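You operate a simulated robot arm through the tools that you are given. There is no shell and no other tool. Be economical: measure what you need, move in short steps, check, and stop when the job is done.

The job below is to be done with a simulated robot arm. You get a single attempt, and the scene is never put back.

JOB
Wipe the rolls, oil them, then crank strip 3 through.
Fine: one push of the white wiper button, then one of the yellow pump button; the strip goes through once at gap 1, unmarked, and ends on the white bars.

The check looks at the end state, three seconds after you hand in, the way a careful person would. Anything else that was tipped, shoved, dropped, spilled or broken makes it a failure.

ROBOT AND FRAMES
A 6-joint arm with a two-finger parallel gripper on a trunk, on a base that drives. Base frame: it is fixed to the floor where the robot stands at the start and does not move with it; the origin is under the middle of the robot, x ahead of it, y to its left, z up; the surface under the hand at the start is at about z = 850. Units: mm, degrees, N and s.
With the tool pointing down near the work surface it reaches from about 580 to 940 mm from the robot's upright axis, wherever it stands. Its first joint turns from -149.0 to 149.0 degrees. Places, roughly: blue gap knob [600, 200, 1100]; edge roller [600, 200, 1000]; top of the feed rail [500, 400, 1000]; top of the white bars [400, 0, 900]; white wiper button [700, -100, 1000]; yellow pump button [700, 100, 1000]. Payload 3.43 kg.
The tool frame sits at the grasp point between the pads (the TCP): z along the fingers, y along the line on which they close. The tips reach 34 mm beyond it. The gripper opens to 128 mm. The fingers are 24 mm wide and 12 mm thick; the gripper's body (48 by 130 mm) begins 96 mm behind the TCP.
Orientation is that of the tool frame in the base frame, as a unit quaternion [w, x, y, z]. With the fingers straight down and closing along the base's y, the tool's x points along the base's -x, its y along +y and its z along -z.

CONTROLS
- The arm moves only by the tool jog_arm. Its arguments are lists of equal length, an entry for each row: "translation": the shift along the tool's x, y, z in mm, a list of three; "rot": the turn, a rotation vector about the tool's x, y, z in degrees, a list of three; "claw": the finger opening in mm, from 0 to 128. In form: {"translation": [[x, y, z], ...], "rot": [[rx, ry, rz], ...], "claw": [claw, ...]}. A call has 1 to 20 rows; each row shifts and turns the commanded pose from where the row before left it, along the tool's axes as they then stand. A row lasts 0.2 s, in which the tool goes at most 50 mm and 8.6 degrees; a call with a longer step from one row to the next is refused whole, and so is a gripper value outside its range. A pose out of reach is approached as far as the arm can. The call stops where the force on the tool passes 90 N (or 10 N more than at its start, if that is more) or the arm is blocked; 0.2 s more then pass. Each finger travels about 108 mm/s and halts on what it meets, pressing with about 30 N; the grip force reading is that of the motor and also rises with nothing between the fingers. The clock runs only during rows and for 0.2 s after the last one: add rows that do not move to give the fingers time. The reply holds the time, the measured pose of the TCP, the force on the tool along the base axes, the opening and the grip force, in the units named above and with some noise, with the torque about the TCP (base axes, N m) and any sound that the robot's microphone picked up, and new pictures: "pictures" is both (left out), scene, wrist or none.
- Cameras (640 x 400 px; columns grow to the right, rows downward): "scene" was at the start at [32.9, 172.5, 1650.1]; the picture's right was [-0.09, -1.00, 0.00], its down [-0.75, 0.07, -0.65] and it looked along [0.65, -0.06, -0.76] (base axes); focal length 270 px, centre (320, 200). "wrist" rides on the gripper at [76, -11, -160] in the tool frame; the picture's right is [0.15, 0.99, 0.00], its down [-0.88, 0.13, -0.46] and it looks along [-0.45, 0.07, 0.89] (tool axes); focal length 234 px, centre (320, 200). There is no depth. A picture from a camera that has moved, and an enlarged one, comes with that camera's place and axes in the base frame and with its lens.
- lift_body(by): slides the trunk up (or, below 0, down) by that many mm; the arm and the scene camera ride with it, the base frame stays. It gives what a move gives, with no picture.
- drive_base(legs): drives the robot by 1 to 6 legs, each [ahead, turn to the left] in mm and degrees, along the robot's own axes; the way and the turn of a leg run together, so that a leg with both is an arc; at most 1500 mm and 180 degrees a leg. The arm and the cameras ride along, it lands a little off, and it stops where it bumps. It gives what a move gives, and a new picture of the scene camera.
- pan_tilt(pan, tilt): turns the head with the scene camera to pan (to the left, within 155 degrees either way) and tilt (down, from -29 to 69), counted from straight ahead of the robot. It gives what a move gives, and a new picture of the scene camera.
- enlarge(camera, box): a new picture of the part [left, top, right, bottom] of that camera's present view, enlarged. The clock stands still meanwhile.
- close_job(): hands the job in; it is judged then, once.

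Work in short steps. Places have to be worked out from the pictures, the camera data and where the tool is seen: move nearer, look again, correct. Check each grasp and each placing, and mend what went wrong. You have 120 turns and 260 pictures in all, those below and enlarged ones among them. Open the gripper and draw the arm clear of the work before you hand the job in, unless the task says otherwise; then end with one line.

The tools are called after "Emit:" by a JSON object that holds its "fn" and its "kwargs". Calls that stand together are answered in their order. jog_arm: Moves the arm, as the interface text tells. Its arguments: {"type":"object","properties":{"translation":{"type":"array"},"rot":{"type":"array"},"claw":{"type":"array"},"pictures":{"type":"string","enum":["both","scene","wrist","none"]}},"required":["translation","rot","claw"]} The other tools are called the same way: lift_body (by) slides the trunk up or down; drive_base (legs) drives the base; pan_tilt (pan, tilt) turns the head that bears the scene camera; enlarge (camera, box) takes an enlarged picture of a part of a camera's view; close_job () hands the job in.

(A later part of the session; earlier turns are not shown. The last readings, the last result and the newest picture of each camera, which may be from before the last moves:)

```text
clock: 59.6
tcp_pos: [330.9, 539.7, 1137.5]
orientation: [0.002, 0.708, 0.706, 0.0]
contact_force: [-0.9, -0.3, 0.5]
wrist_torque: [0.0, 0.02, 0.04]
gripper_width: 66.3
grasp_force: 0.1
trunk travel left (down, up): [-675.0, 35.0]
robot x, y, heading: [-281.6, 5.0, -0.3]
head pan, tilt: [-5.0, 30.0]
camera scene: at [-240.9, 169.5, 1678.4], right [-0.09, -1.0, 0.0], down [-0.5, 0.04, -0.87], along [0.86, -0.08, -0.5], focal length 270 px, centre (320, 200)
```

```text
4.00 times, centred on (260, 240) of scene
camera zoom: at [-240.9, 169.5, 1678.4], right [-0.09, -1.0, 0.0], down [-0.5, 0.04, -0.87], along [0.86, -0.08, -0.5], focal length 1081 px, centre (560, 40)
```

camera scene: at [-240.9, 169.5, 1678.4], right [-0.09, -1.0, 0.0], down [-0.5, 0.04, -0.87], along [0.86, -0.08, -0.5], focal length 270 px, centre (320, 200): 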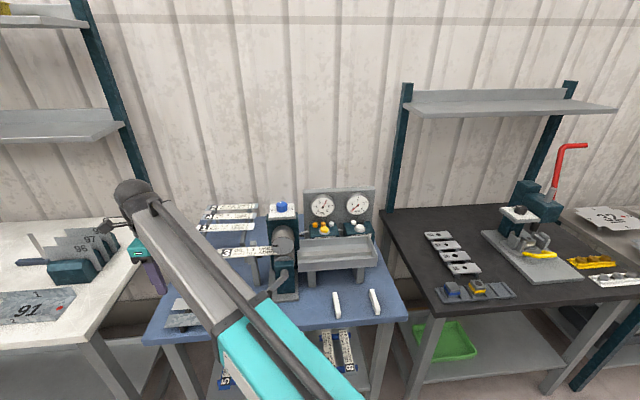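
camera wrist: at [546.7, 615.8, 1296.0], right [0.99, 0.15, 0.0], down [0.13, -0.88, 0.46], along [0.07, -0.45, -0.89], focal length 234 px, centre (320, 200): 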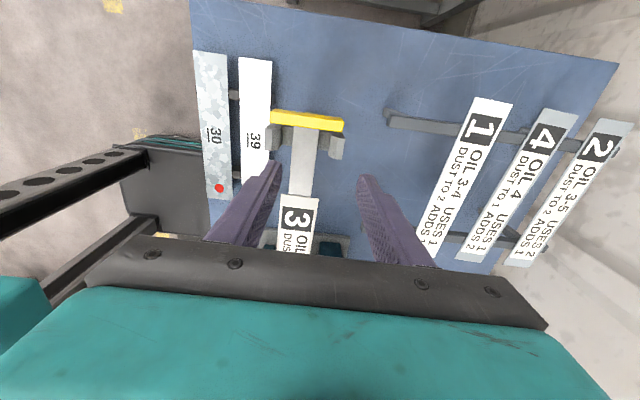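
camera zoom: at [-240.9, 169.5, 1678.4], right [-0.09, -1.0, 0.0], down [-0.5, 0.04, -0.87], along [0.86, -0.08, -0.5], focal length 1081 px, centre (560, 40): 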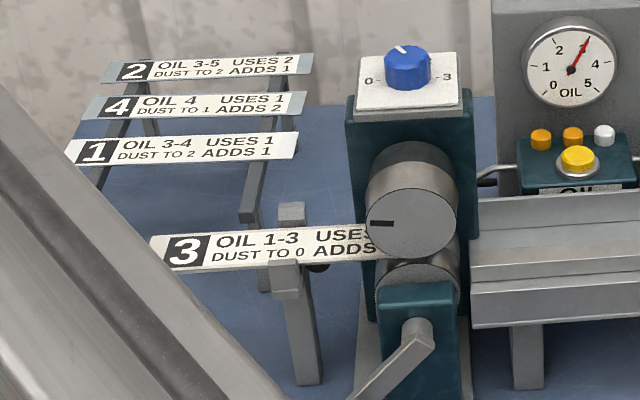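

The strip has entered the nip and the crank moved forward with it. Oil is still 3 and dust 0. I'll swing the arm right, in front of the bench, to see the crank.

Emit:
{"fn": "jog_arm", "kwargs": {"translation": [[-45, 0, 0], [-45, 0, 0], [-45, 0, 0], [-45, 0, 0], [-45, 0, 0], [-45, 0, 0], [-45, 0, 0], [-45, 0, 0], [-45, 0, 0], [-45, 0, 0], [-45, 0, 0], [-45, 0, 0], [-45, 0, 0], [-45, 0, 0], [-45, 0, 0], [-45, 0, 0], [-45, 0, 0], [0, 0, 0]], "rot": [[0, 0, 0], [0, 0, 0], [0, 0, 0], [0, 0, 0], [0, 0, 0], [0, 0, 0], [0, 0, 0], [0, 0, 0], [0, 0, 0], [0, 0, 0], [0, 0, 0], [0, 0, 0], [0, 0, 0], [0, 0, 0], [0, 0, 0], [0, 0, 0], [0, 0, 0], [0, 0, 0]], "claw": [66, 66, 66, 66, 66, 66, 66, 66, 66, 66, 66, 66, 66, 66, 66, 66, 66, 66], "pictures": "scene"}}

Emit:
{"fn": "enlarge", "kwargs": {"camera": "scene", "box": [180, 200, 340, 300]}}

```text
clock: 63.4
tcp_pos: [333.6, -226.2, 1141.2]
orientation: [0.002, 0.706, 0.708, -0.001]
contact_force: [-0.8, 1.0, -0.5]
wrist_torque: [-0.03, 0.0, 0.02]
gripper_width: 65.8
grasp_force: 0.0
trunk travel left (down, up): [-675.0, 35.0]
robot x, y, heading: [-285.0, 11.8, -0.2]
head pan, tilt: [-5.0, 30.0]
camera scene: at [-239.8, 169.6, 1678.3], right [-0.09, -1.0, 0.0], down [-0.5, 0.04, -0.87], along [0.86, -0.08, -0.5], focal length 270 px, centre (320, 200)
```

scene: 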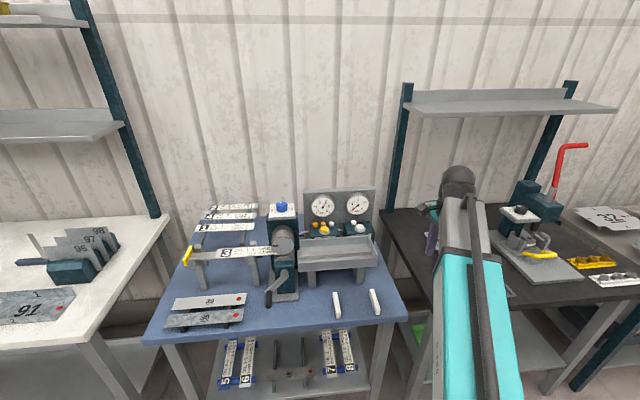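

```text
4.00 times, centred on (260, 250) of scene
camera zoom: at [-239.8, 169.6, 1678.3], right [-0.09, -1.0, 0.0], down [-0.5, 0.04, -0.87], along [0.86, -0.08, -0.5], focal length 1081 px, centre (560, 0)
```

zoom: 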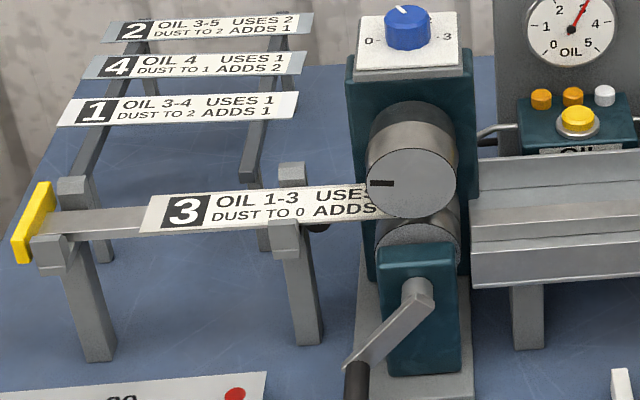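

Strip's front is at the nip. Zoom on the crank and its handle.

Emit:
{"fn": "enlarge", "kwargs": {"camera": "scene", "box": [236, 250, 332, 310]}}

Emit:
{"fn": "jog_arm", "kwargs": {"translation": [[0, 0, 0], [0, 0, 0], [0, 0, 0], [0, 0, 0], [0, 0, 0], [0, 0, 0], [0, 0, 0], [0, 0, 0], [0, 0, 0], [0, 0, 0], [0, 0, 0], [0, 0, 0]], "rot": [[0, 0, -8.2], [0, 0, -8.2], [0, 0, -8.2], [0, 0, -8.2], [0, 0, -8.2], [0, 0, -8.2], [0, 0, -8.2], [0, 0, -8.2], [0, 0, -8.2], [0, 0, -8.2], [0, 0, -8], [0, 0, 0]], "claw": [66, 66, 66, 66, 66, 66, 66, 66, 66, 66, 66, 66], "pictures": "none"}}

```text
6.67 times, centred on (284, 280) of scene
camera zoom: at [-239.8, 169.6, 1678.3], right [-0.09, -1.0, 0.0], down [-0.5, 0.04, -0.87], along [0.86, -0.08, -0.5], focal length 1802 px, centre (560, -333)
```

zoom: 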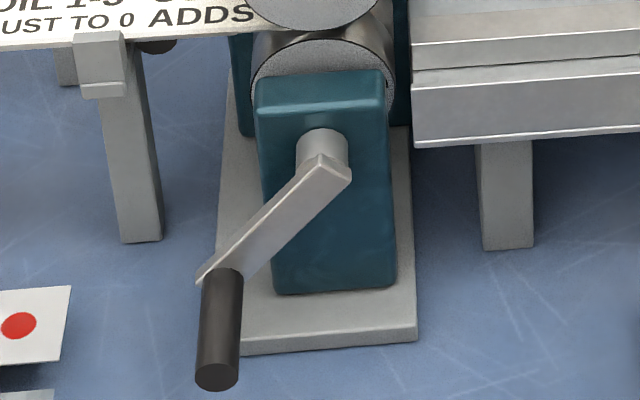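

```text
clock: 64.6
tcp_pos: [337.6, -226.6, 1139.0]
orientation: [0.01, 0.419, 0.908, -0.002]
contact_force: [1.6, -4.5, -6.9]
wrist_torque: [0.54, -0.09, 0.25]
gripper_width: 66.4
grasp_force: 0.1
trunk travel left (down, up): [-675.0, 35.0]
robot x, y, heading: [-285.3, 7.7, 0.0]
head pan, tilt: [-5.0, 30.0]
stopped in row 6: the force on the tool passed its limit at 113 N (the readings are from after the stop); the commanded pose is now the measured one
```

The camera touched the forearm while rotating at this height. I'll lower 80 mm, then finish the rotation. The crank hub is near (435, 228, 1007), and the handle near x≈385–437, y≈286, z≈920.

Emit:
{"fn": "jog_arm", "kwargs": {"translation": [[0, 0, 20], [0, 0, 30], [0, 0, 30], [0, 0, 0], [0, 0, 0], [0, 0, 0], [0, 0, 0], [0, 0, 0], [0, 0, 0], [0, 0, 0]], "rot": [[0, 0, 0], [0, 0, 0], [0, 0, 0], [0, 0, -8.3], [0, 0, -8.3], [0, 0, -8.3], [0, 0, -8.3], [0, 0, -8.3], [0, 0, -8], [0, 0, 0]], "claw": [66, 66, 66, 66, 66, 66, 66, 66, 66, 66], "pictures": "scene"}}

```text
clock: 66.8
tcp_pos: [337.9, -225.4, 1060.7]
orientation: [0.008, -0.001, 1.0, -0.004]
contact_force: [-0.4, 0.5, 0.1]
wrist_torque: [-0.05, 0.02, -0.03]
gripper_width: 65.9
grasp_force: 0.1
trunk travel left (down, up): [-675.0, 35.0]
robot x, y, heading: [-287.8, 6.8, -0.0]
head pan, tilt: [-5.0, 30.0]
camera scene: at [-239.8, 169.5, 1678.4], right [-0.09, -1.0, 0.0], down [-0.5, 0.04, -0.87], along [0.86, -0.08, -0.5], focal length 270 px, centre (320, 200)
```

scene: 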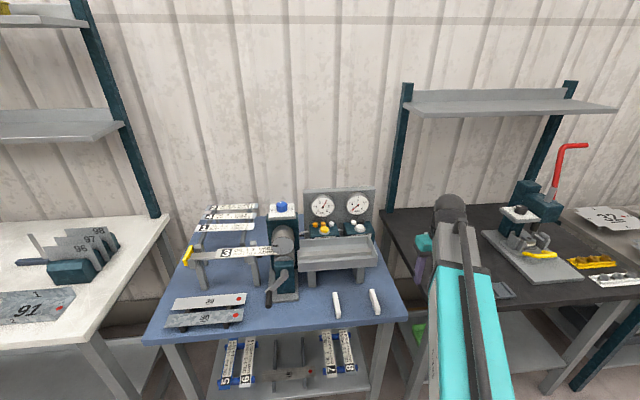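

Move left in front of the crank.

Emit:
{"fn": "jog_arm", "kwargs": {"translation": [[0, 45, 0], [0, 45, 0], [0, 45, 0], [0, 45, 0], [0, 45, 0], [0, 45, 0], [0, 45, 0], [0, 45, 0], [0, 45, 0], [0, 45, 0], [0, 45, 0], [0, 15, 0], [-25, 0, 10], [-25, 0, 10], [0, 0, 0]], "rot": [[0, 0, 0], [0, 0, 0], [0, 0, 0], [0, 0, 0], [0, 0, 0], [0, 0, 0], [0, 0, 0], [0, 0, 0], [0, 0, 0], [0, 0, 0], [0, 0, 0], [0, 0, 0], [0, 0, 0], [0, 0, 0], [0, 0, 0]], "claw": [66, 66, 66, 66, 66, 66, 66, 66, 66, 66, 66, 66, 66, 66, 66]}}

```text
clock: 70.0
tcp_pos: [389.1, 281.8, 1035.4]
orientation: [0.007, 0.0, 1.0, -0.004]
contact_force: [0.0, 0.4, 0.5]
wrist_torque: [-0.01, -0.01, 0.0]
gripper_width: 65.9
grasp_force: 0.2
trunk travel left (down, up): [-675.0, 35.0]
robot x, y, heading: [-287.3, 13.6, -0.1]
head pan, tilt: [-5.0, 30.0]
camera scene: at [-240.0, 169.5, 1678.4], right [-0.09, -1.0, 0.0], down [-0.5, 0.04, -0.87], along [0.86, -0.08, -0.5], focal length 270 px, centre (320, 200)
camera wrist: at [310.8, 272.8, 1194.4], right [-0.15, 0.99, -0.01], down [0.87, 0.13, 0.47], along [0.47, 0.06, -0.88], focal length 234 px, centre (320, 200)
```

scene: 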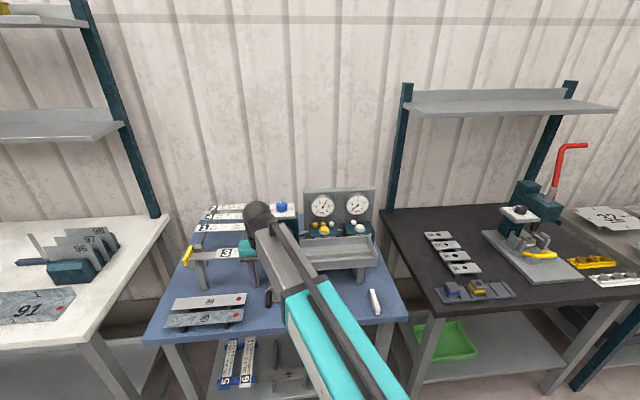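
wrist: 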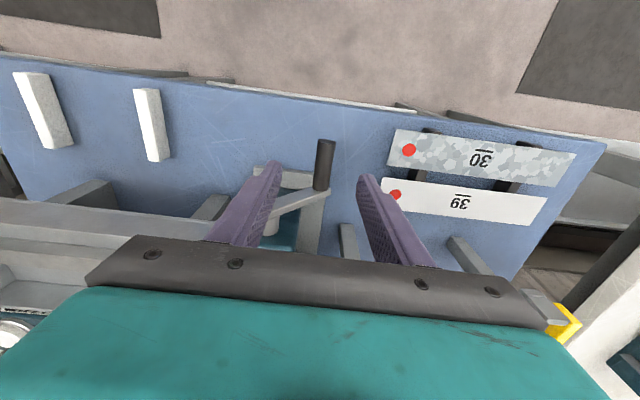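

Handle is directly below, between the fingers. Adjust +5 mm in x and y, descend 80 mm, and look.

Emit:
{"fn": "jog_arm", "kwargs": {"translation": [[-5, 5, 20], [0, 0, 20], [0, 0, 20], [0, 0, 20], [0, 0, 0]], "rot": [[0, 0, 0], [0, 0, 0], [0, 0, 0], [0, 0, 0], [0, 0, 0]], "claw": [66, 66, 66, 66, 66], "pictures": "wrist"}}

Emit:
{"fn": "enlarge", "kwargs": {"camera": "scene", "box": [236, 240, 332, 300]}}

```text
clock: 71.2
tcp_pos: [394.0, 286.5, 955.0]
orientation: [0.01, 0.0, 1.0, -0.004]
contact_force: [0.2, 0.8, -1.0]
wrist_torque: [0.02, -0.02, -0.07]
gripper_width: 66.1
grasp_force: 0.0
trunk travel left (down, up): [-675.0, 35.0]
robot x, y, heading: [-286.8, 7.0, 0.1]
head pan, tilt: [-5.0, 30.0]
camera wrist: at [316.3, 276.3, 1114.3], right [-0.15, 0.99, -0.01], down [0.87, 0.13, 0.47], along [0.47, 0.06, -0.88], focal length 234 px, centre (320, 200)
```

wrist: 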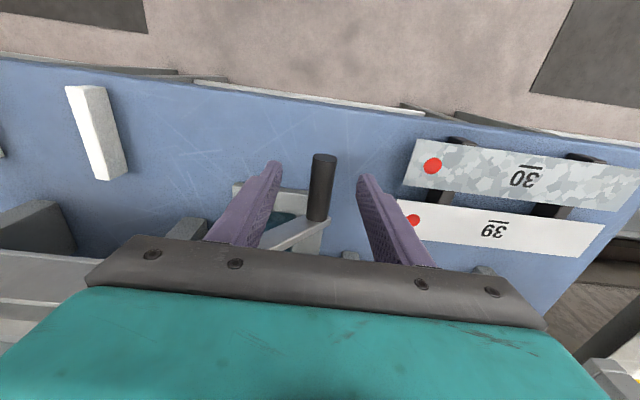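

```text
6.67 times, centred on (284, 270) of scene
camera zoom: at [-239.8, 169.5, 1678.4], right [-0.09, -1.0, 0.0], down [-0.5, 0.04, -0.87], along [0.86, -0.08, -0.5], focal length 1802 px, centre (560, -267)
```

zoom: 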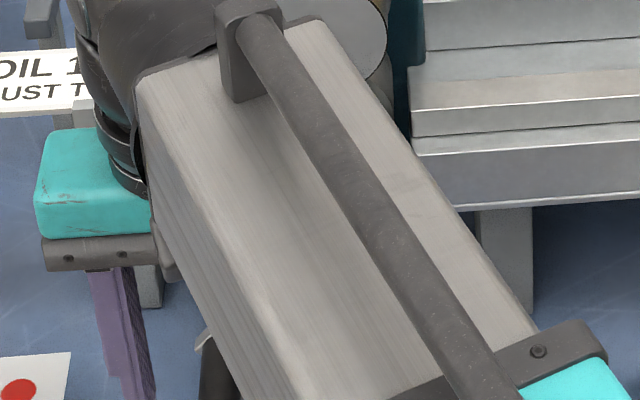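

Handle spans x≈382–441 at z≈918. Descend 36 mm and close on it.

Emit:
{"fn": "jog_arm", "kwargs": {"translation": [[0, 2, 12], [0, 0, 12], [0, 0, 12], [0, 0, 0], [0, 0, 0], [0, 0, 0], [0, 0, 0]], "rot": [[0, 0, 0], [0, 0, 0], [0, 0, 0], [0, 0, 0], [0, 0, 0], [0, 0, 0], [0, 0, 0]], "claw": [66, 66, 66, 50, 30, 10, 10], "pictures": "wrist"}}

```text
clock: 72.8
tcp_pos: [395.6, 287.8, 919.3]
orientation: [0.008, -0.001, 1.0, -0.005]
contact_force: [-0.6, -1.5, -2.0]
wrist_torque: [0.06, -0.09, 1.15]
gripper_width: 21.8
grasp_force: 44.9
trunk travel left (down, up): [-675.0, 35.0]
robot x, y, heading: [-287.3, 12.8, -0.2]
head pan, tilt: [-5.0, 30.0]
camera wrist: at [317.1, 278.4, 1078.3], right [-0.15, 0.99, -0.01], down [0.87, 0.14, 0.47], along [0.47, 0.06, -0.88], focal length 234 px, centre (320, 200)
```

wrist: 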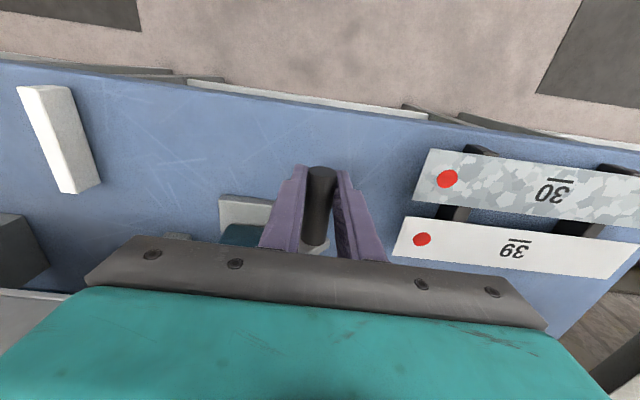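

Handle gripped (21.8 mm). Try a short arc forward (clockwise as seen from the front) and check the forces.

Emit:
{"fn": "jog_arm", "kwargs": {"translation": [[0, 6, -4.4], [0, 5.6, -4.7], [0, 5.3, -5.2], [0, 0, 0]], "rot": [[0, 0, 0], [0, 0, 0], [0, 0, 0], [0, 0, 0]], "claw": [10, 10, 10, 10], "pictures": "none"}}

Emit:
{"fn": "enlarge", "kwargs": {"camera": "scene", "box": [180, 210, 340, 310]}}

```text
clock: 73.8
tcp_pos: [396.2, 302.8, 935.8]
orientation: [0.009, 0.001, 1.0, -0.005]
contact_force: [1.0, -22.1, 10.7]
wrist_torque: [0.08, 0.69, 1.03]
gripper_width: 22.0
grasp_force: 45.2
trunk travel left (down, up): [-675.0, 35.0]
robot x, y, heading: [-284.0, 9.4, -0.2]
head pan, tilt: [-5.0, 30.0]
```

```text
4.00 times, centred on (260, 260) of scene
camera zoom: at [-240.6, 166.5, 1678.9], right [-0.09, -1.0, 0.0], down [-0.5, 0.05, -0.87], along [0.86, -0.08, -0.5], focal length 1081 px, centre (560, -40)
```

zoom: 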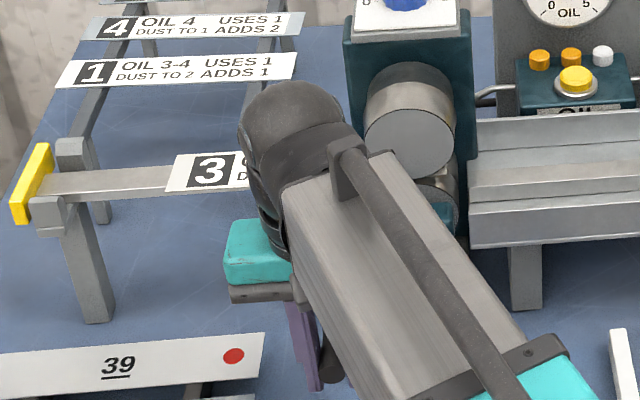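

The strip advanced ~22 mm. The force shows the true path is tighter, at about r≈94 around (227, 991). Continue with the corrected arc.

Emit:
{"fn": "jog_arm", "kwargs": {"translation": [[0, 3.7, -10.4], [0, 4.5, -8.8], [0, 3.5, -9.2], [0, 2.5, -9.5], [0, 0, 0]], "rot": [[0, 0, 0], [0, 0, 0], [0, 0, 0], [0, 0, 0], [0, 0, 0]], "claw": [10, 10, 10, 10, 10], "pictures": "none"}}

```text
clock: 75.0
tcp_pos: [395.1, 316.9, 972.0]
orientation: [0.008, 0.001, 1.0, -0.005]
contact_force: [-1.4, -24.4, -5.4]
wrist_torque: [0.43, 0.23, 1.0]
gripper_width: 21.9
grasp_force: 44.8
trunk travel left (down, up): [-675.0, 35.0]
robot x, y, heading: [-283.5, 6.1, -0.5]
head pan, tilt: [-5.0, 30.0]
```

Refit: centre ≈(232, 985), r≈85. Continue.

Emit:
{"fn": "jog_arm", "kwargs": {"translation": [[0, -1.9, -10.5], [0, -0.3, -10.4], [0, -1.6, -10.3], [0, -2.7, -10], [0, -4, -9.6], [0, 0, 0]], "rot": [[0, 0, 0], [0, 0, 0], [0, 0, 0], [0, 0, 0], [0, 0, 0], [0, 0, 0]], "claw": [10, 10, 10, 10, 10, 10], "pictures": "scene"}}

Emit:
{"fn": "enlarge", "kwargs": {"camera": "scene", "box": [180, 200, 400, 337]}}

```text
clock: 76.4
tcp_pos: [396.4, 307.0, 1020.5]
orientation: [0.007, 0.0, 1.0, -0.006]
contact_force: [-4.7, -30.2, -24.3]
wrist_torque: [0.28, -0.06, 1.06]
gripper_width: 22.0
grasp_force: 45.3
trunk travel left (down, up): [-675.0, 35.0]
robot x, y, heading: [-286.5, 11.7, -0.1]
head pan, tilt: [-5.0, 30.0]
camera scene: at [-237.8, 166.5, 1678.5], right [-0.09, -1.0, 0.0], down [-0.5, 0.05, -0.87], along [0.86, -0.08, -0.5], focal length 270 px, centre (320, 200)
```

scene: 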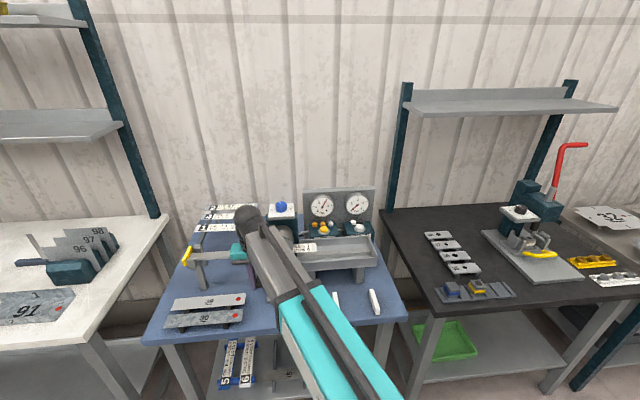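

```text
2.91 times, centred on (290, 268) of scene
camera zoom: at [-237.8, 166.5, 1678.5], right [-0.09, -1.0, 0.0], down [-0.5, 0.05, -0.87], along [0.86, -0.08, -0.5], focal length 786 px, centre (407, 1)
```

zoom: 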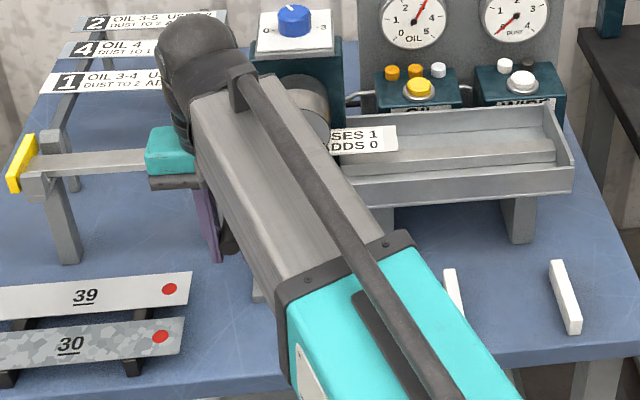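

The strip is emerging into the tray. Refit: centre ≈(238, 982), r≈79. Continue the arc.

Emit:
{"fn": "jog_arm", "kwargs": {"translation": [[0, -7.7, -6.9], [0, -7.2, -8.3], [0, -8.3, -7.2], [0, -9.1, -6], [0, -10, -4.6], [0, 0, 0]], "rot": [[0, 0, 0], [0, 0, 0], [0, 0, 0], [0, 0, 0], [0, 0, 0], [0, 0, 0]], "claw": [10, 10, 10, 10, 10, 10], "pictures": "none"}}

```text
clock: 77.8
tcp_pos: [395.3, 271.1, 1058.7]
orientation: [0.011, -0.001, 1.0, -0.003]
contact_force: [14.4, 17.5, 23.8]
wrist_torque: [0.23, 0.39, 1.14]
gripper_width: 21.8
grasp_force: 44.9
trunk travel left (down, up): [-675.0, 35.0]
robot x, y, heading: [-286.7, 10.2, 0.1]
head pan, tilt: [-5.0, 30.0]
```

All points together fit centre ≈(226, 980), r≈91. Continue over the top.

Emit:
{"fn": "jog_arm", "kwargs": {"translation": [[0, -4.5, -8.5], [0, -10.5, -3.7], [0, -10.9, -2.4], [0, -11, -1], [0, -11.1, 0.2], [0, -11, 1.7], [0, 0, 0]], "rot": [[0, 0, 0], [0, 0, 0], [0, 0, 0], [0, 0, 0], [0, 0, 0], [0, 0, 0], [0, 0, 0]], "claw": [10, 10, 10, 10, 10, 10, 10], "pictures": "scene"}}

Emit:
{"fn": "enlarge", "kwargs": {"camera": "scene", "box": [180, 200, 400, 337]}}

```text
clock: 79.4
tcp_pos: [395.2, 210.8, 1069.3]
orientation: [0.007, -0.001, 1.0, -0.006]
contact_force: [10.4, 5.2, 0.6]
wrist_torque: [0.33, -0.68, 1.07]
gripper_width: 22.0
grasp_force: 45.4
trunk travel left (down, up): [-675.0, 35.0]
robot x, y, heading: [-282.2, 10.9, -0.0]
head pan, tilt: [-5.0, 30.0]
camera scene: at [-238.4, 170.1, 1678.2], right [-0.09, -1.0, 0.0], down [-0.5, 0.04, -0.87], along [0.86, -0.08, -0.5], focal length 270 px, centre (320, 200)
```

scene: 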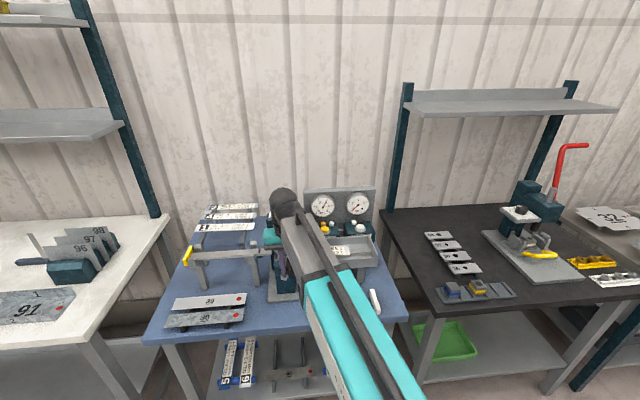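

```text
2.91 times, centred on (290, 268) of scene
camera zoom: at [-238.4, 170.1, 1678.2], right [-0.09, -1.0, 0.0], down [-0.5, 0.04, -0.87], along [0.86, -0.08, -0.5], focal length 786 px, centre (407, 1)
```

zoom: 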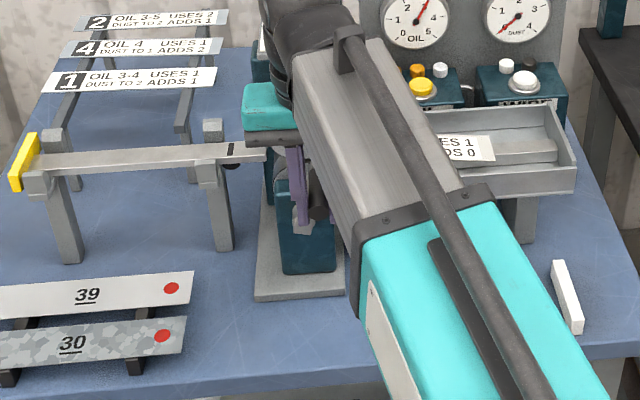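

Strip's tail is about at the nip. Continue a further ~32°.

Emit:
{"fn": "jog_arm", "kwargs": {"translation": [[0, -12.2, 3.5], [0, -11.6, 5.2], [0, -10.8, 6.7], [0, -9.7, 8.1], [0, 0, 0]], "rot": [[0, 0, 0], [0, 0, 0], [0, 0, 0], [0, 0, 0], [0, 0, 0]], "claw": [10, 10, 10, 10, 10], "pictures": "scene"}}

Emit:
{"fn": "enlarge", "kwargs": {"camera": "scene", "box": [250, 200, 400, 294]}}

```text
clock: 80.6
tcp_pos: [394.4, 166.2, 1045.8]
orientation: [0.008, 0.0, 1.0, -0.006]
contact_force: [7.9, 10.6, -4.1]
wrist_torque: [0.35, -0.51, 1.07]
gripper_width: 22.0
grasp_force: 45.0
trunk travel left (down, up): [-675.0, 35.0]
robot x, y, heading: [-286.7, 5.8, 0.2]
head pan, tilt: [-5.0, 30.0]
camera scene: at [-238.2, 170.9, 1678.1], right [-0.09, -1.0, 0.0], down [-0.5, 0.04, -0.87], along [0.86, -0.08, -0.5], focal length 270 px, centre (320, 200)
```

scene: 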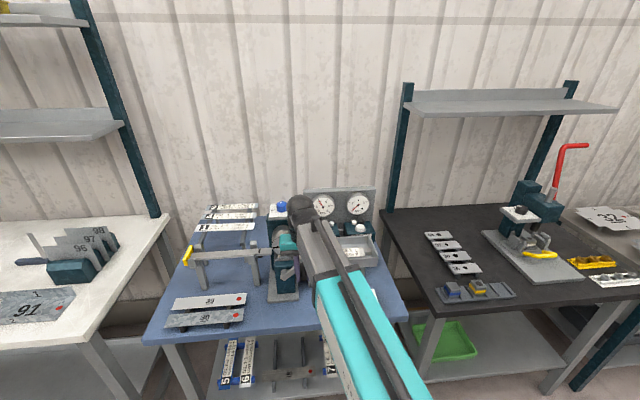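

```text
4.26 times, centred on (325, 247) of scene
camera zoom: at [-238.2, 170.9, 1678.1], right [-0.09, -1.0, 0.0], down [-0.5, 0.04, -0.87], along [0.86, -0.08, -0.5], focal length 1150 px, centre (299, 0)
```

zoom: 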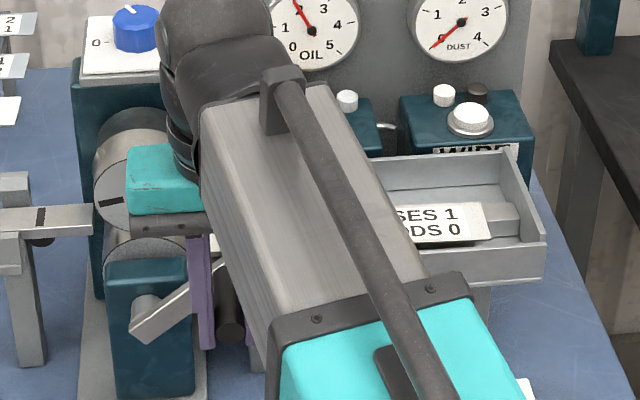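

The oil dial dropped to 2, so the pass was registered, and dust is still 0. Continue the arc to about 270° so the tail is surely out and the handle rests low.

Emit:
{"fn": "jog_arm", "kwargs": {"translation": [[0, -8.5, 9.5], [0, -7.1, 10.5], [0, -5.6, 11.4], [0, -3.9, 12.1], [0, -2.2, 12.5], [0, -0.4, 12.7], [0, 0, 0]], "rot": [[0, 0, 0], [0, 0, 0], [0, 0, 0], [0, 0, 0], [0, 0, 0], [0, 0, 0], [0, 0, 0]], "claw": [10, 10, 10, 10, 10, 10, 10], "pictures": "none"}}

Emit:
{"fn": "enlarge", "kwargs": {"camera": "scene", "box": [250, 200, 400, 294]}}

```text
clock: 82.2
tcp_pos: [394.3, 148.4, 979.5]
orientation: [0.009, -0.003, 1.0, 0.005]
contact_force: [6.5, 55.5, 19.2]
wrist_torque: [1.47, -0.06, 0.66]
gripper_width: 21.8
grasp_force: 45.0
trunk travel left (down, up): [-675.0, 35.0]
robot x, y, heading: [-284.6, 10.0, -0.1]
head pan, tilt: [-5.0, 30.0]
```

```text
4.26 times, centred on (325, 247) of scene
camera zoom: at [-241.0, 175.8, 1677.9], right [-0.09, -1.0, 0.0], down [-0.5, 0.04, -0.87], along [0.86, -0.08, -0.5], focal length 1150 px, centre (299, 0)
```

zoom: 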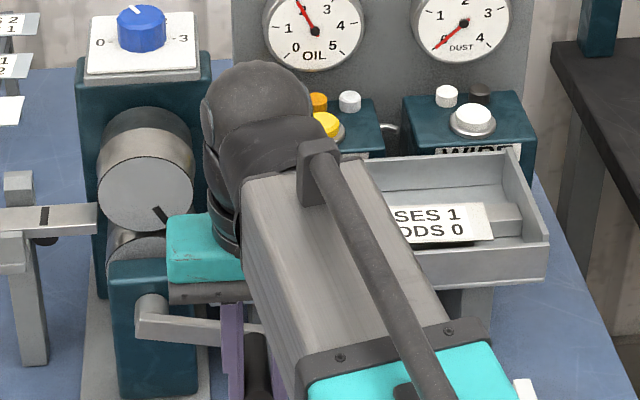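

The strip no longer moves, so it is fully out in the tray. Relax the side load, release the handle and rise clear.

Emit:
{"fn": "jog_arm", "kwargs": {"translation": [[0, 10, -1], [0, 3, 0], [0, 0, 0], [0, 0, 0], [0, 0, 0], [0, 0, -20], [0, 0, -30], [0, 0, -30], [20, 0, 0], [20, 0, 0], [0, 0, 0]], "rot": [[0, 0, 0], [0, 0, 0], [0, 0, 0], [0, 0, 0], [0, 0, 0], [0, 0, 0], [0, 0, 0], [0, 0, 0], [0, 0, 0], [0, 0, 0], [0, 0, 0]], "claw": [10, 10, 40, 66, 66, 66, 66, 66, 66, 66, 66]}}

```text
clock: 84.6
tcp_pos: [352.9, 150.8, 1059.9]
orientation: [0.008, 0.001, 1.0, -0.004]
contact_force: [-0.4, 0.5, -0.1]
wrist_torque: [-0.03, 0.03, 0.02]
gripper_width: 66.1
grasp_force: 0.0
trunk travel left (down, up): [-675.0, 35.0]
robot x, y, heading: [-286.2, 8.3, 0.0]
head pan, tilt: [-5.0, 30.0]
camera scene: at [-239.6, 169.5, 1678.4], right [-0.09, -1.0, 0.0], down [-0.5, 0.04, -0.87], along [0.86, -0.08, -0.5], focal length 270 px, centre (320, 200)
camera wrist: at [274.9, 140.0, 1218.3], right [-0.15, 0.99, -0.01], down [0.87, 0.13, 0.47], along [0.47, 0.06, -0.88], focal length 234 px, centre (320, 200)
```

scene: 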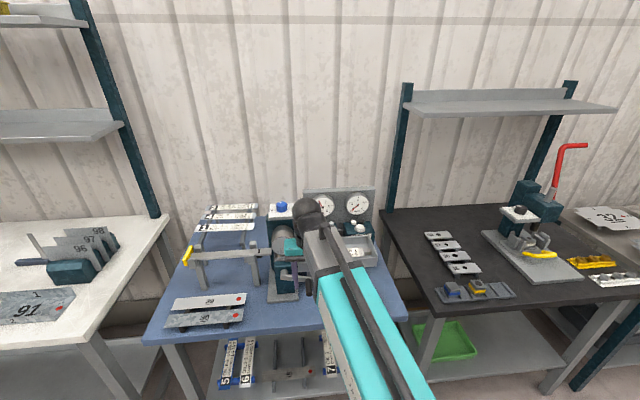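
wrist: 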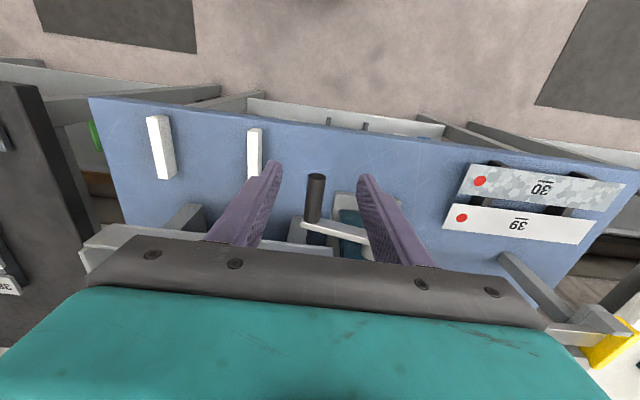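

Now fetch the strip from the tray. Rotate the tool 90° again (fingers closing along x) here, in front, where it is free.

Emit:
{"fn": "jog_arm", "kwargs": {"translation": [[0, 0, 0], [0, 0, 0], [0, 0, 0], [0, 0, 0], [0, 0, 0], [0, 0, 0], [0, 0, 0], [0, 0, 0], [0, 0, 0], [0, 0, 0], [0, 0, 0], [-40, 0, -20], [-40, 0, -20], [-20, 0, 0], [0, 0, 0]], "rot": [[0, 0, 8.2], [0, 0, 8.2], [0, 0, 8.2], [0, 0, 8.2], [0, 0, 8.2], [0, 0, 8.2], [0, 0, 8.2], [0, 0, 8.2], [0, 0, 8.2], [0, 0, 8.2], [0, 0, 8], [0, 0, 0], [0, 0, 0], [0, 0, 0], [0, 0, 0]], "claw": [66, 66, 66, 66, 66, 66, 66, 66, 66, 66, 66, 66, 66, 66, 66]}}

Emit:
{"fn": "enlarge", "kwargs": {"camera": "scene", "box": [230, 190, 390, 290]}}

```text
clock: 87.8
tcp_pos: [353.2, 51.0, 1099.9]
orientation: [0.009, 0.707, 0.707, 0.003]
contact_force: [-0.5, 0.0, -0.8]
wrist_torque: [0.0, 0.05, -0.04]
gripper_width: 65.9
grasp_force: 0.0
trunk travel left (down, up): [-675.0, 35.0]
robot x, y, heading: [-285.3, 9.0, -0.1]
head pan, tilt: [-5.0, 30.0]
camera scene: at [-239.8, 169.5, 1678.4], right [-0.09, -1.0, 0.0], down [-0.5, 0.04, -0.87], along [0.86, -0.08, -0.5], focal length 270 px, centre (320, 200)
camera wrist: at [338.5, 128.5, 1258.9], right [0.99, 0.15, 0.01], down [0.12, -0.88, 0.47], along [0.08, -0.46, -0.88], focal length 234 px, centre (320, 200)
```

scene: 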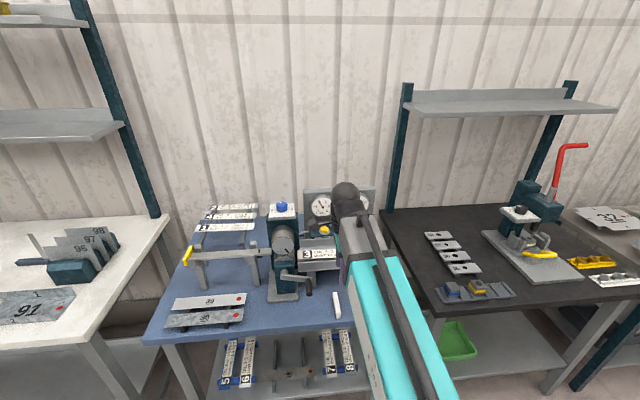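
wrist: 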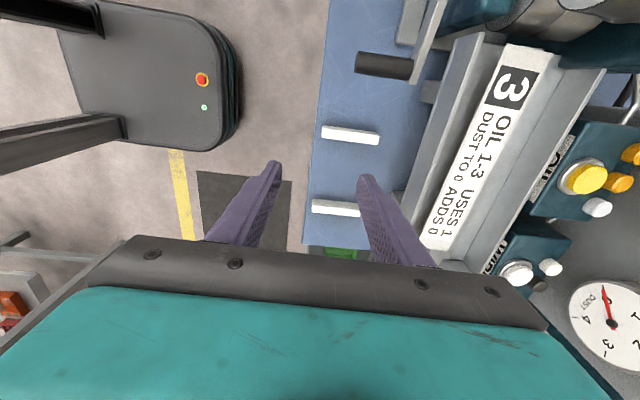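

```text
4.00 times, centred on (310, 240) of scene
camera zoom: at [-239.8, 169.5, 1678.4], right [-0.09, -1.0, 0.0], down [-0.5, 0.04, -0.87], along [0.86, -0.08, -0.5], focal length 1081 px, centre (360, 40)
```

zoom: 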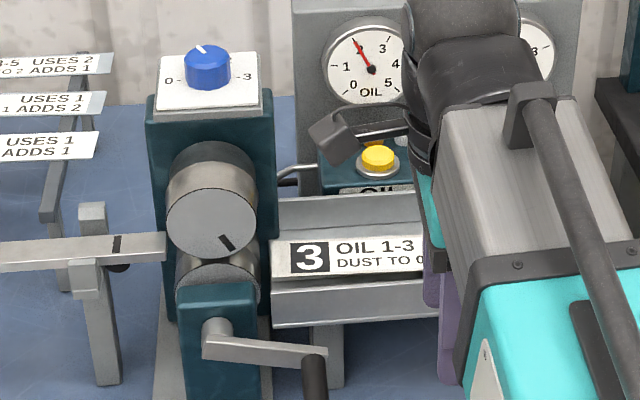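

Strip 3 lies clean in the tray around (538, 60, ~1003), clear of the rolls. Move above it.

Emit:
{"fn": "jog_arm", "kwargs": {"translation": [[3, 40, 0], [3, 40, 0], [3, 40, 0], [0, 40, 0], [0, 25, 0], [0, 0, 0]], "rot": [[0, 0, 0], [0, 0, 0], [0, 0, 0], [0, 0, 0], [0, 0, 0], [0, 0, 0]], "claw": [66, 66, 66, 66, 66, 66], "pictures": "wrist"}}

Emit:
{"fn": "enlarge", "kwargs": {"camera": "wrist", "box": [200, 50, 440, 200]}}

```text
clock: 89.2
tcp_pos: [538.0, 60.2, 1102.8]
orientation: [0.009, 0.707, 0.707, 0.003]
contact_force: [0.2, -0.4, -0.3]
wrist_torque: [0.03, -0.03, 0.01]
gripper_width: 66.0
grasp_force: 0.1
trunk travel left (down, up): [-675.0, 35.0]
robot x, y, heading: [-285.7, 9.1, -0.1]
head pan, tilt: [-5.0, 30.0]
camera wrist: at [524.8, 137.5, 1262.0], right [0.99, 0.15, 0.02], down [0.12, -0.88, 0.47], along [0.08, -0.46, -0.88], focal length 234 px, centre (320, 200)
```

wrist: 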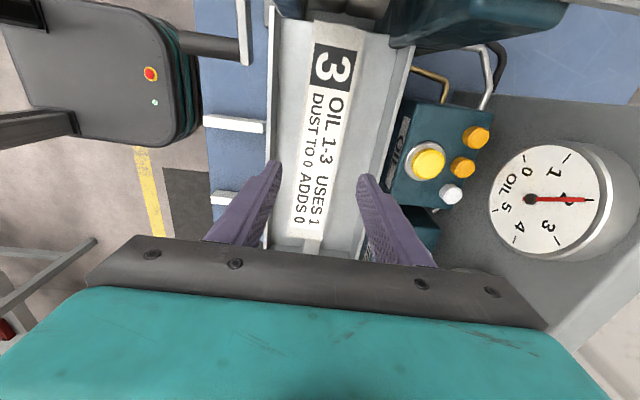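

```text
2.67 times, centred on (320, 125) of wrist
camera zoom: at [524.8, 137.5, 1262.0], right [0.99, 0.15, 0.02], down [0.12, -0.88, 0.47], along [0.08, -0.46, -0.88], focal length 624 px, centre (320, 400)
```

zoom: 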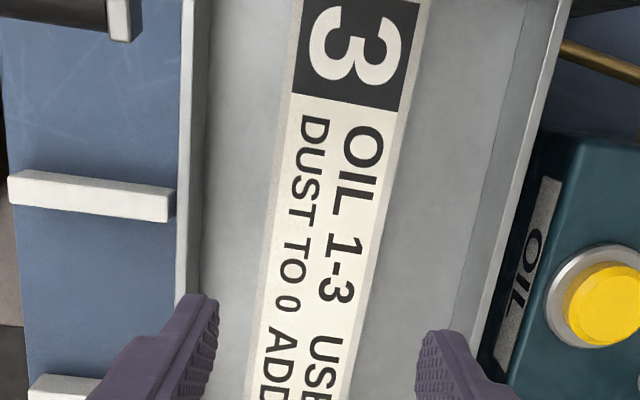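

Well centred across the strip. Descend 62 mm (shifting +5 in y) and check depth.

Emit:
{"fn": "jog_arm", "kwargs": {"translation": [[5, 0, 17], [0, 0, 20], [0, 0, 15], [0, 0, 10], [0, 0, 0]], "rot": [[0, 0, 0], [0, 0, 0], [0, 0, 0], [0, 0, 0], [0, 0, 0]], "claw": [66, 66, 66, 66, 66], "pictures": "none"}}

Emit:
{"fn": "enlarge", "kwargs": {"camera": "wrist", "box": [200, 80, 440, 230]}}

Emit:
{"fn": "enlarge", "kwargs": {"camera": "scene", "box": [270, 200, 390, 275]}}

```text
clock: 90.4
tcp_pos: [538.5, 63.4, 1038.2]
orientation: [0.009, 0.706, 0.708, 0.003]
contact_force: [-0.3, -0.5, 0.2]
wrist_torque: [0.03, 0.01, 0.02]
gripper_width: 66.0
grasp_force: 0.1
trunk travel left (down, up): [-675.0, 35.0]
robot x, y, heading: [-285.6, 7.1, 0.0]
head pan, tilt: [-5.0, 30.0]
```

```text
2.67 times, centred on (320, 155) of wrist
camera zoom: at [525.4, 140.2, 1198.9], right [0.99, 0.15, 0.01], down [0.12, -0.88, 0.47], along [0.08, -0.46, -0.88], focal length 624 px, centre (320, 320)
```

zoom: 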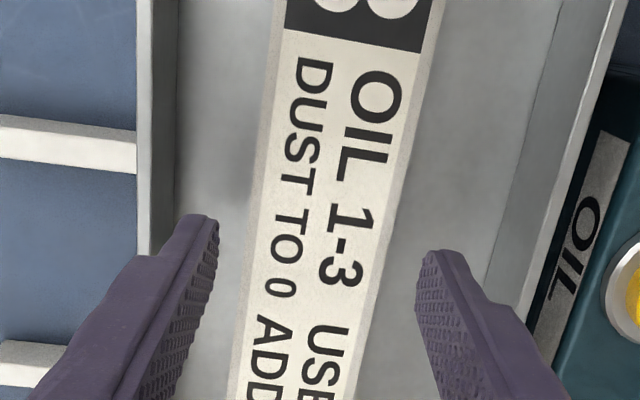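

```text
5.33 times, centred on (330, 238) of scene
camera zoom: at [-239.8, 169.5, 1678.4], right [-0.09, -1.0, 0.0], down [-0.5, 0.04, -0.87], along [0.86, -0.08, -0.5], focal length 1441 px, centre (267, 0)
```

zoom: 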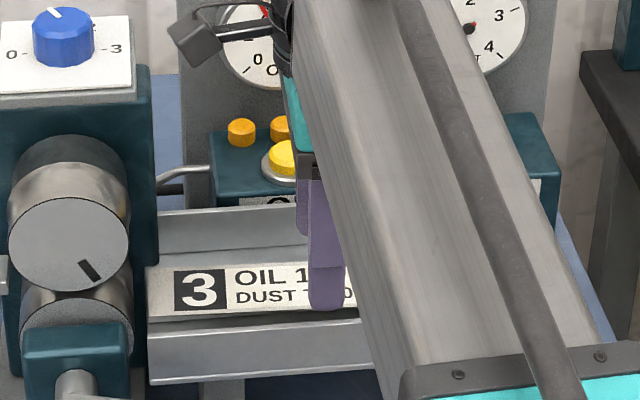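

Strip is ~6 mm below the tips. Descend 14 mm and grip.

Emit:
{"fn": "jog_arm", "kwargs": {"translation": [[0, 0, 7], [0, 0, 4], [0, 0, 3], [0, 0, 0], [0, 0, 0], [0, 0, 0], [0, 0, 0]], "rot": [[0, 0, 0], [0, 0, 0], [0, 0, 0], [0, 0, 0], [0, 0, 0], [0, 0, 0], [0, 0, 0]], "claw": [66, 66, 66, 60, 50, 40, 40], "pictures": "wrist"}}

```text
clock: 92.0
tcp_pos: [538.1, 63.6, 1026.4]
orientation: [0.009, 0.707, 0.707, 0.002]
contact_force: [-0.5, 0.4, -0.6]
wrist_torque: [0.01, 0.0, 0.02]
gripper_width: 39.9
grasp_force: 0.0
trunk travel left (down, up): [-675.0, 35.0]
robot x, y, heading: [-286.2, 5.8, -0.1]
head pan, tilt: [-5.0, 30.0]
camera wrist: at [525.2, 140.8, 1185.7], right [0.99, 0.15, 0.01], down [0.12, -0.88, 0.47], along [0.08, -0.46, -0.88], focal length 234 px, centre (320, 200)
```

wrist: 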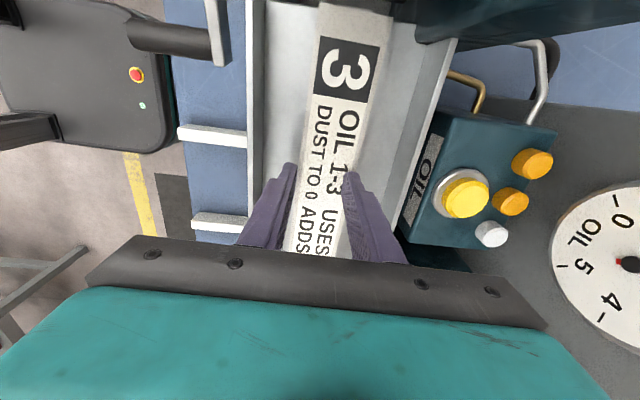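

The fingers closed just above the strip. Reopen, descend 10 mm more, and grip again.

Emit:
{"fn": "jog_arm", "kwargs": {"translation": [[0, 0, 0], [0, 0, 0], [0, 0, 4], [0, 0, 3], [0, 0, 3], [0, 0, 0], [0, 0, 0], [0, 0, 0], [0, 0, 0]], "rot": [[0, 0, 0], [0, 0, 0], [0, 0, 0], [0, 0, 0], [0, 0, 0], [0, 0, 0], [0, 0, 0], [0, 0, 0], [0, 0, 0]], "claw": [60, 66, 66, 66, 66, 60, 50, 40, 40], "pictures": "wrist"}}

```text
clock: 94.0
tcp_pos: [538.9, 64.3, 1016.3]
orientation: [0.008, 0.707, 0.707, 0.002]
contact_force: [-0.2, 0.2, -0.4]
wrist_torque: [0.01, -0.02, 0.01]
gripper_width: 49.2
grasp_force: 29.8
trunk travel left (down, up): [-675.0, 35.0]
robot x, y, heading: [-287.1, 6.9, -0.5]
head pan, tilt: [-5.0, 30.0]
camera wrist: at [525.2, 141.2, 1175.1], right [0.99, 0.15, 0.01], down [0.12, -0.88, 0.47], along [0.08, -0.46, -0.88], focal length 234 px, centre (320, 200)
```

wrist: 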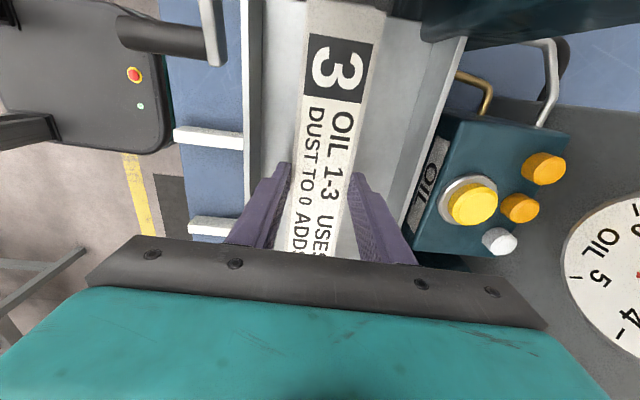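

Gripped. Lift slightly, shift 8 mm away from the rolls, then lift clear of the tray.

Emit:
{"fn": "jog_arm", "kwargs": {"translation": [[0, 0, -6], [-8, 0, -4], [0, 0, -20], [0, 0, -20], [0, 0, -20], [0, 0, -10], [0, 0, 0]], "rot": [[0, 0, 0], [0, 0, 0], [0, 0, 0], [0, 0, 0], [0, 0, 0], [0, 0, 0], [0, 0, 0]], "claw": [40, 40, 40, 40, 40, 40, 40]}}

```text
clock: 95.6
tcp_pos: [537.5, 56.7, 1097.2]
orientation: [0.008, 0.707, 0.707, 0.003]
contact_force: [0.5, -0.5, -0.5]
wrist_torque: [0.03, 0.01, 0.01]
gripper_width: 49.3
grasp_force: 30.1
trunk travel left (down, up): [-675.0, 35.0]
robot x, y, heading: [-286.9, 4.9, -0.1]
head pan, tilt: [-5.0, 30.0]
camera scene: at [-239.5, 169.5, 1678.3], right [-0.09, -1.0, 0.0], down [-0.5, 0.04, -0.87], along [0.86, -0.08, -0.5], focal length 270 px, centre (320, 200)
camera wrist: at [524.4, 134.2, 1255.7], right [0.99, 0.15, 0.01], down [0.12, -0.88, 0.47], along [0.08, -0.46, -0.88], focal length 234 px, centre (320, 200)
```

scene: 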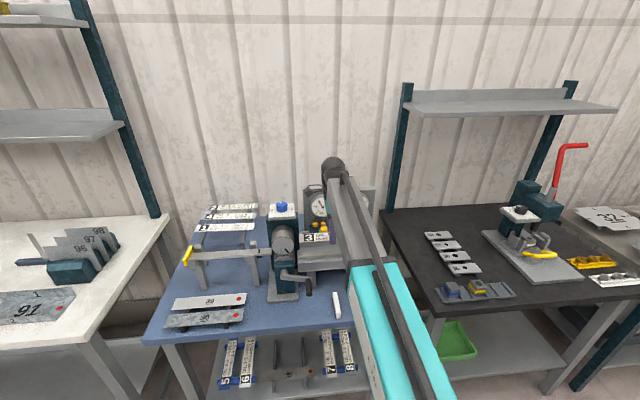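
wrist: 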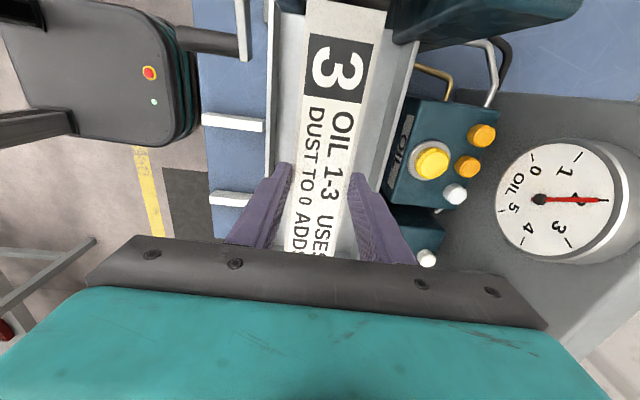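

Strip held. Carry it to above the white bars, at about (398, −16).

Emit:
{"fn": "jog_arm", "kwargs": {"translation": [[-25, -10, 0], [-25, -30, 0], [-23, -40, 0], [0, -40, 0], [0, -19, 0], [0, 0, 20], [0, 0, 20], [0, 0, 20], [0, 0, 0]], "rot": [[0, 0, 0], [0, 0, 0], [0, 0, 0], [0, 0, 0], [0, 0, 0], [0, 0, 0], [0, 0, 0], [0, 0, 0], [0, 0, 0]], "claw": [40, 40, 40, 40, 40, 40, 40, 40, 40]}}

Emit:
{"fn": "enlarge", "kwargs": {"camera": "scene", "box": [270, 230, 430, 330]}}

```text
clock: 97.6
tcp_pos: [399.3, -18.1, 1036.9]
orientation: [0.009, 0.707, 0.707, 0.003]
contact_force: [0.1, 0.5, -0.3]
wrist_torque: [0.05, 0.0, -0.02]
gripper_width: 49.5
grasp_force: 30.2
trunk travel left (down, up): [-675.0, 35.0]
robot x, y, heading: [-286.2, 9.4, 0.1]
head pan, tilt: [-5.0, 30.0]
camera scene: at [-239.7, 169.5, 1678.4], right [-0.09, -1.0, 0.0], down [-0.5, 0.04, -0.87], along [0.86, -0.08, -0.5], focal length 270 px, centre (320, 200)
camera wrist: at [386.2, 59.8, 1195.2], right [0.99, 0.15, 0.02], down [0.12, -0.88, 0.47], along [0.08, -0.46, -0.88], focal length 234 px, centre (320, 200)
```

scene: 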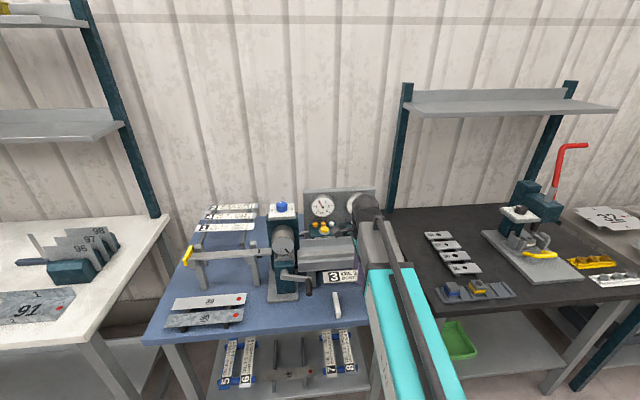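
wrist: 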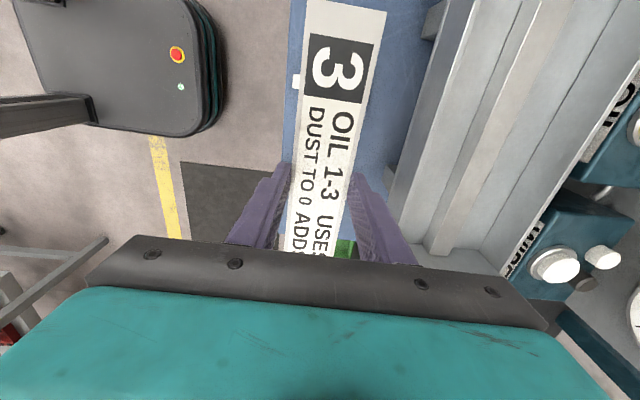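

```text
4.00 times, centred on (350, 280) of scene
camera zoom: at [-239.7, 169.5, 1678.4], right [-0.09, -1.0, 0.0], down [-0.5, 0.04, -0.87], along [0.86, -0.08, -0.5], focal length 1081 px, centre (200, -120)
```

zoom: 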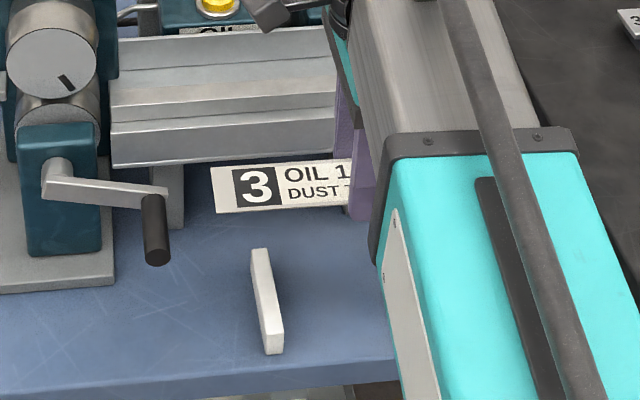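

Over the bars: they lie at y≈49 and −88, centred at x≈397. Descend 95 mm and check.

Emit:
{"fn": "jog_arm", "kwargs": {"translation": [[0, 0, 20], [0, 0, 20], [0, 0, 20], [0, 0, 20], [0, 0, 15], [0, 0, 0]], "rot": [[0, 0, 0], [0, 0, 0], [0, 0, 0], [0, 0, 0], [0, 0, 0], [0, 0, 0]], "claw": [40, 40, 40, 40, 40, 40], "pictures": "wrist"}}

Emit:
{"fn": "enlarge", "kwargs": {"camera": "scene", "box": [270, 230, 430, 330]}}

```text
clock: 99.0
tcp_pos: [400.8, -18.5, 938.8]
orientation: [0.009, 0.707, 0.707, 0.003]
contact_force: [-0.1, -0.8, -1.5]
wrist_torque: [0.02, -0.03, 0.02]
gripper_width: 49.3
grasp_force: 30.0
trunk travel left (down, up): [-675.0, 35.0]
robot x, y, heading: [-289.9, 8.9, -0.0]
head pan, tilt: [-5.0, 30.0]
camera wrist: at [387.0, 58.8, 1099.1], right [0.99, 0.15, 0.01], down [0.12, -0.88, 0.47], along [0.08, -0.46, -0.88], focal length 234 px, centre (320, 200)
```

wrist: 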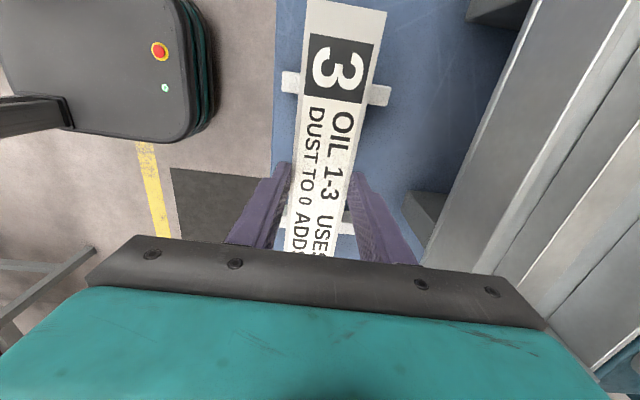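

```text
4.00 times, centred on (350, 280) of scene
camera zoom: at [-239.7, 169.5, 1678.4], right [-0.09, -1.0, 0.0], down [-0.5, 0.04, -0.87], along [0.86, -0.08, -0.5], focal length 1081 px, centre (200, -120)
```

zoom: 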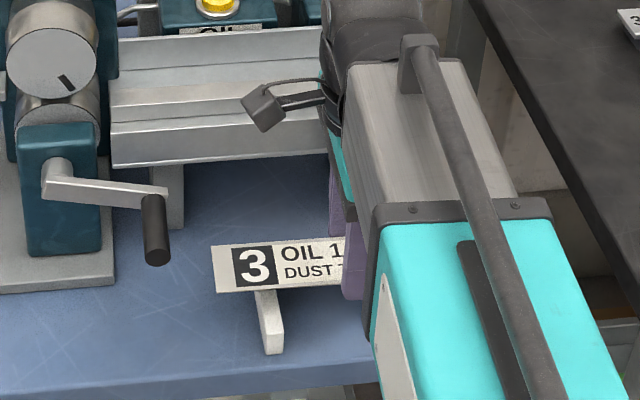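

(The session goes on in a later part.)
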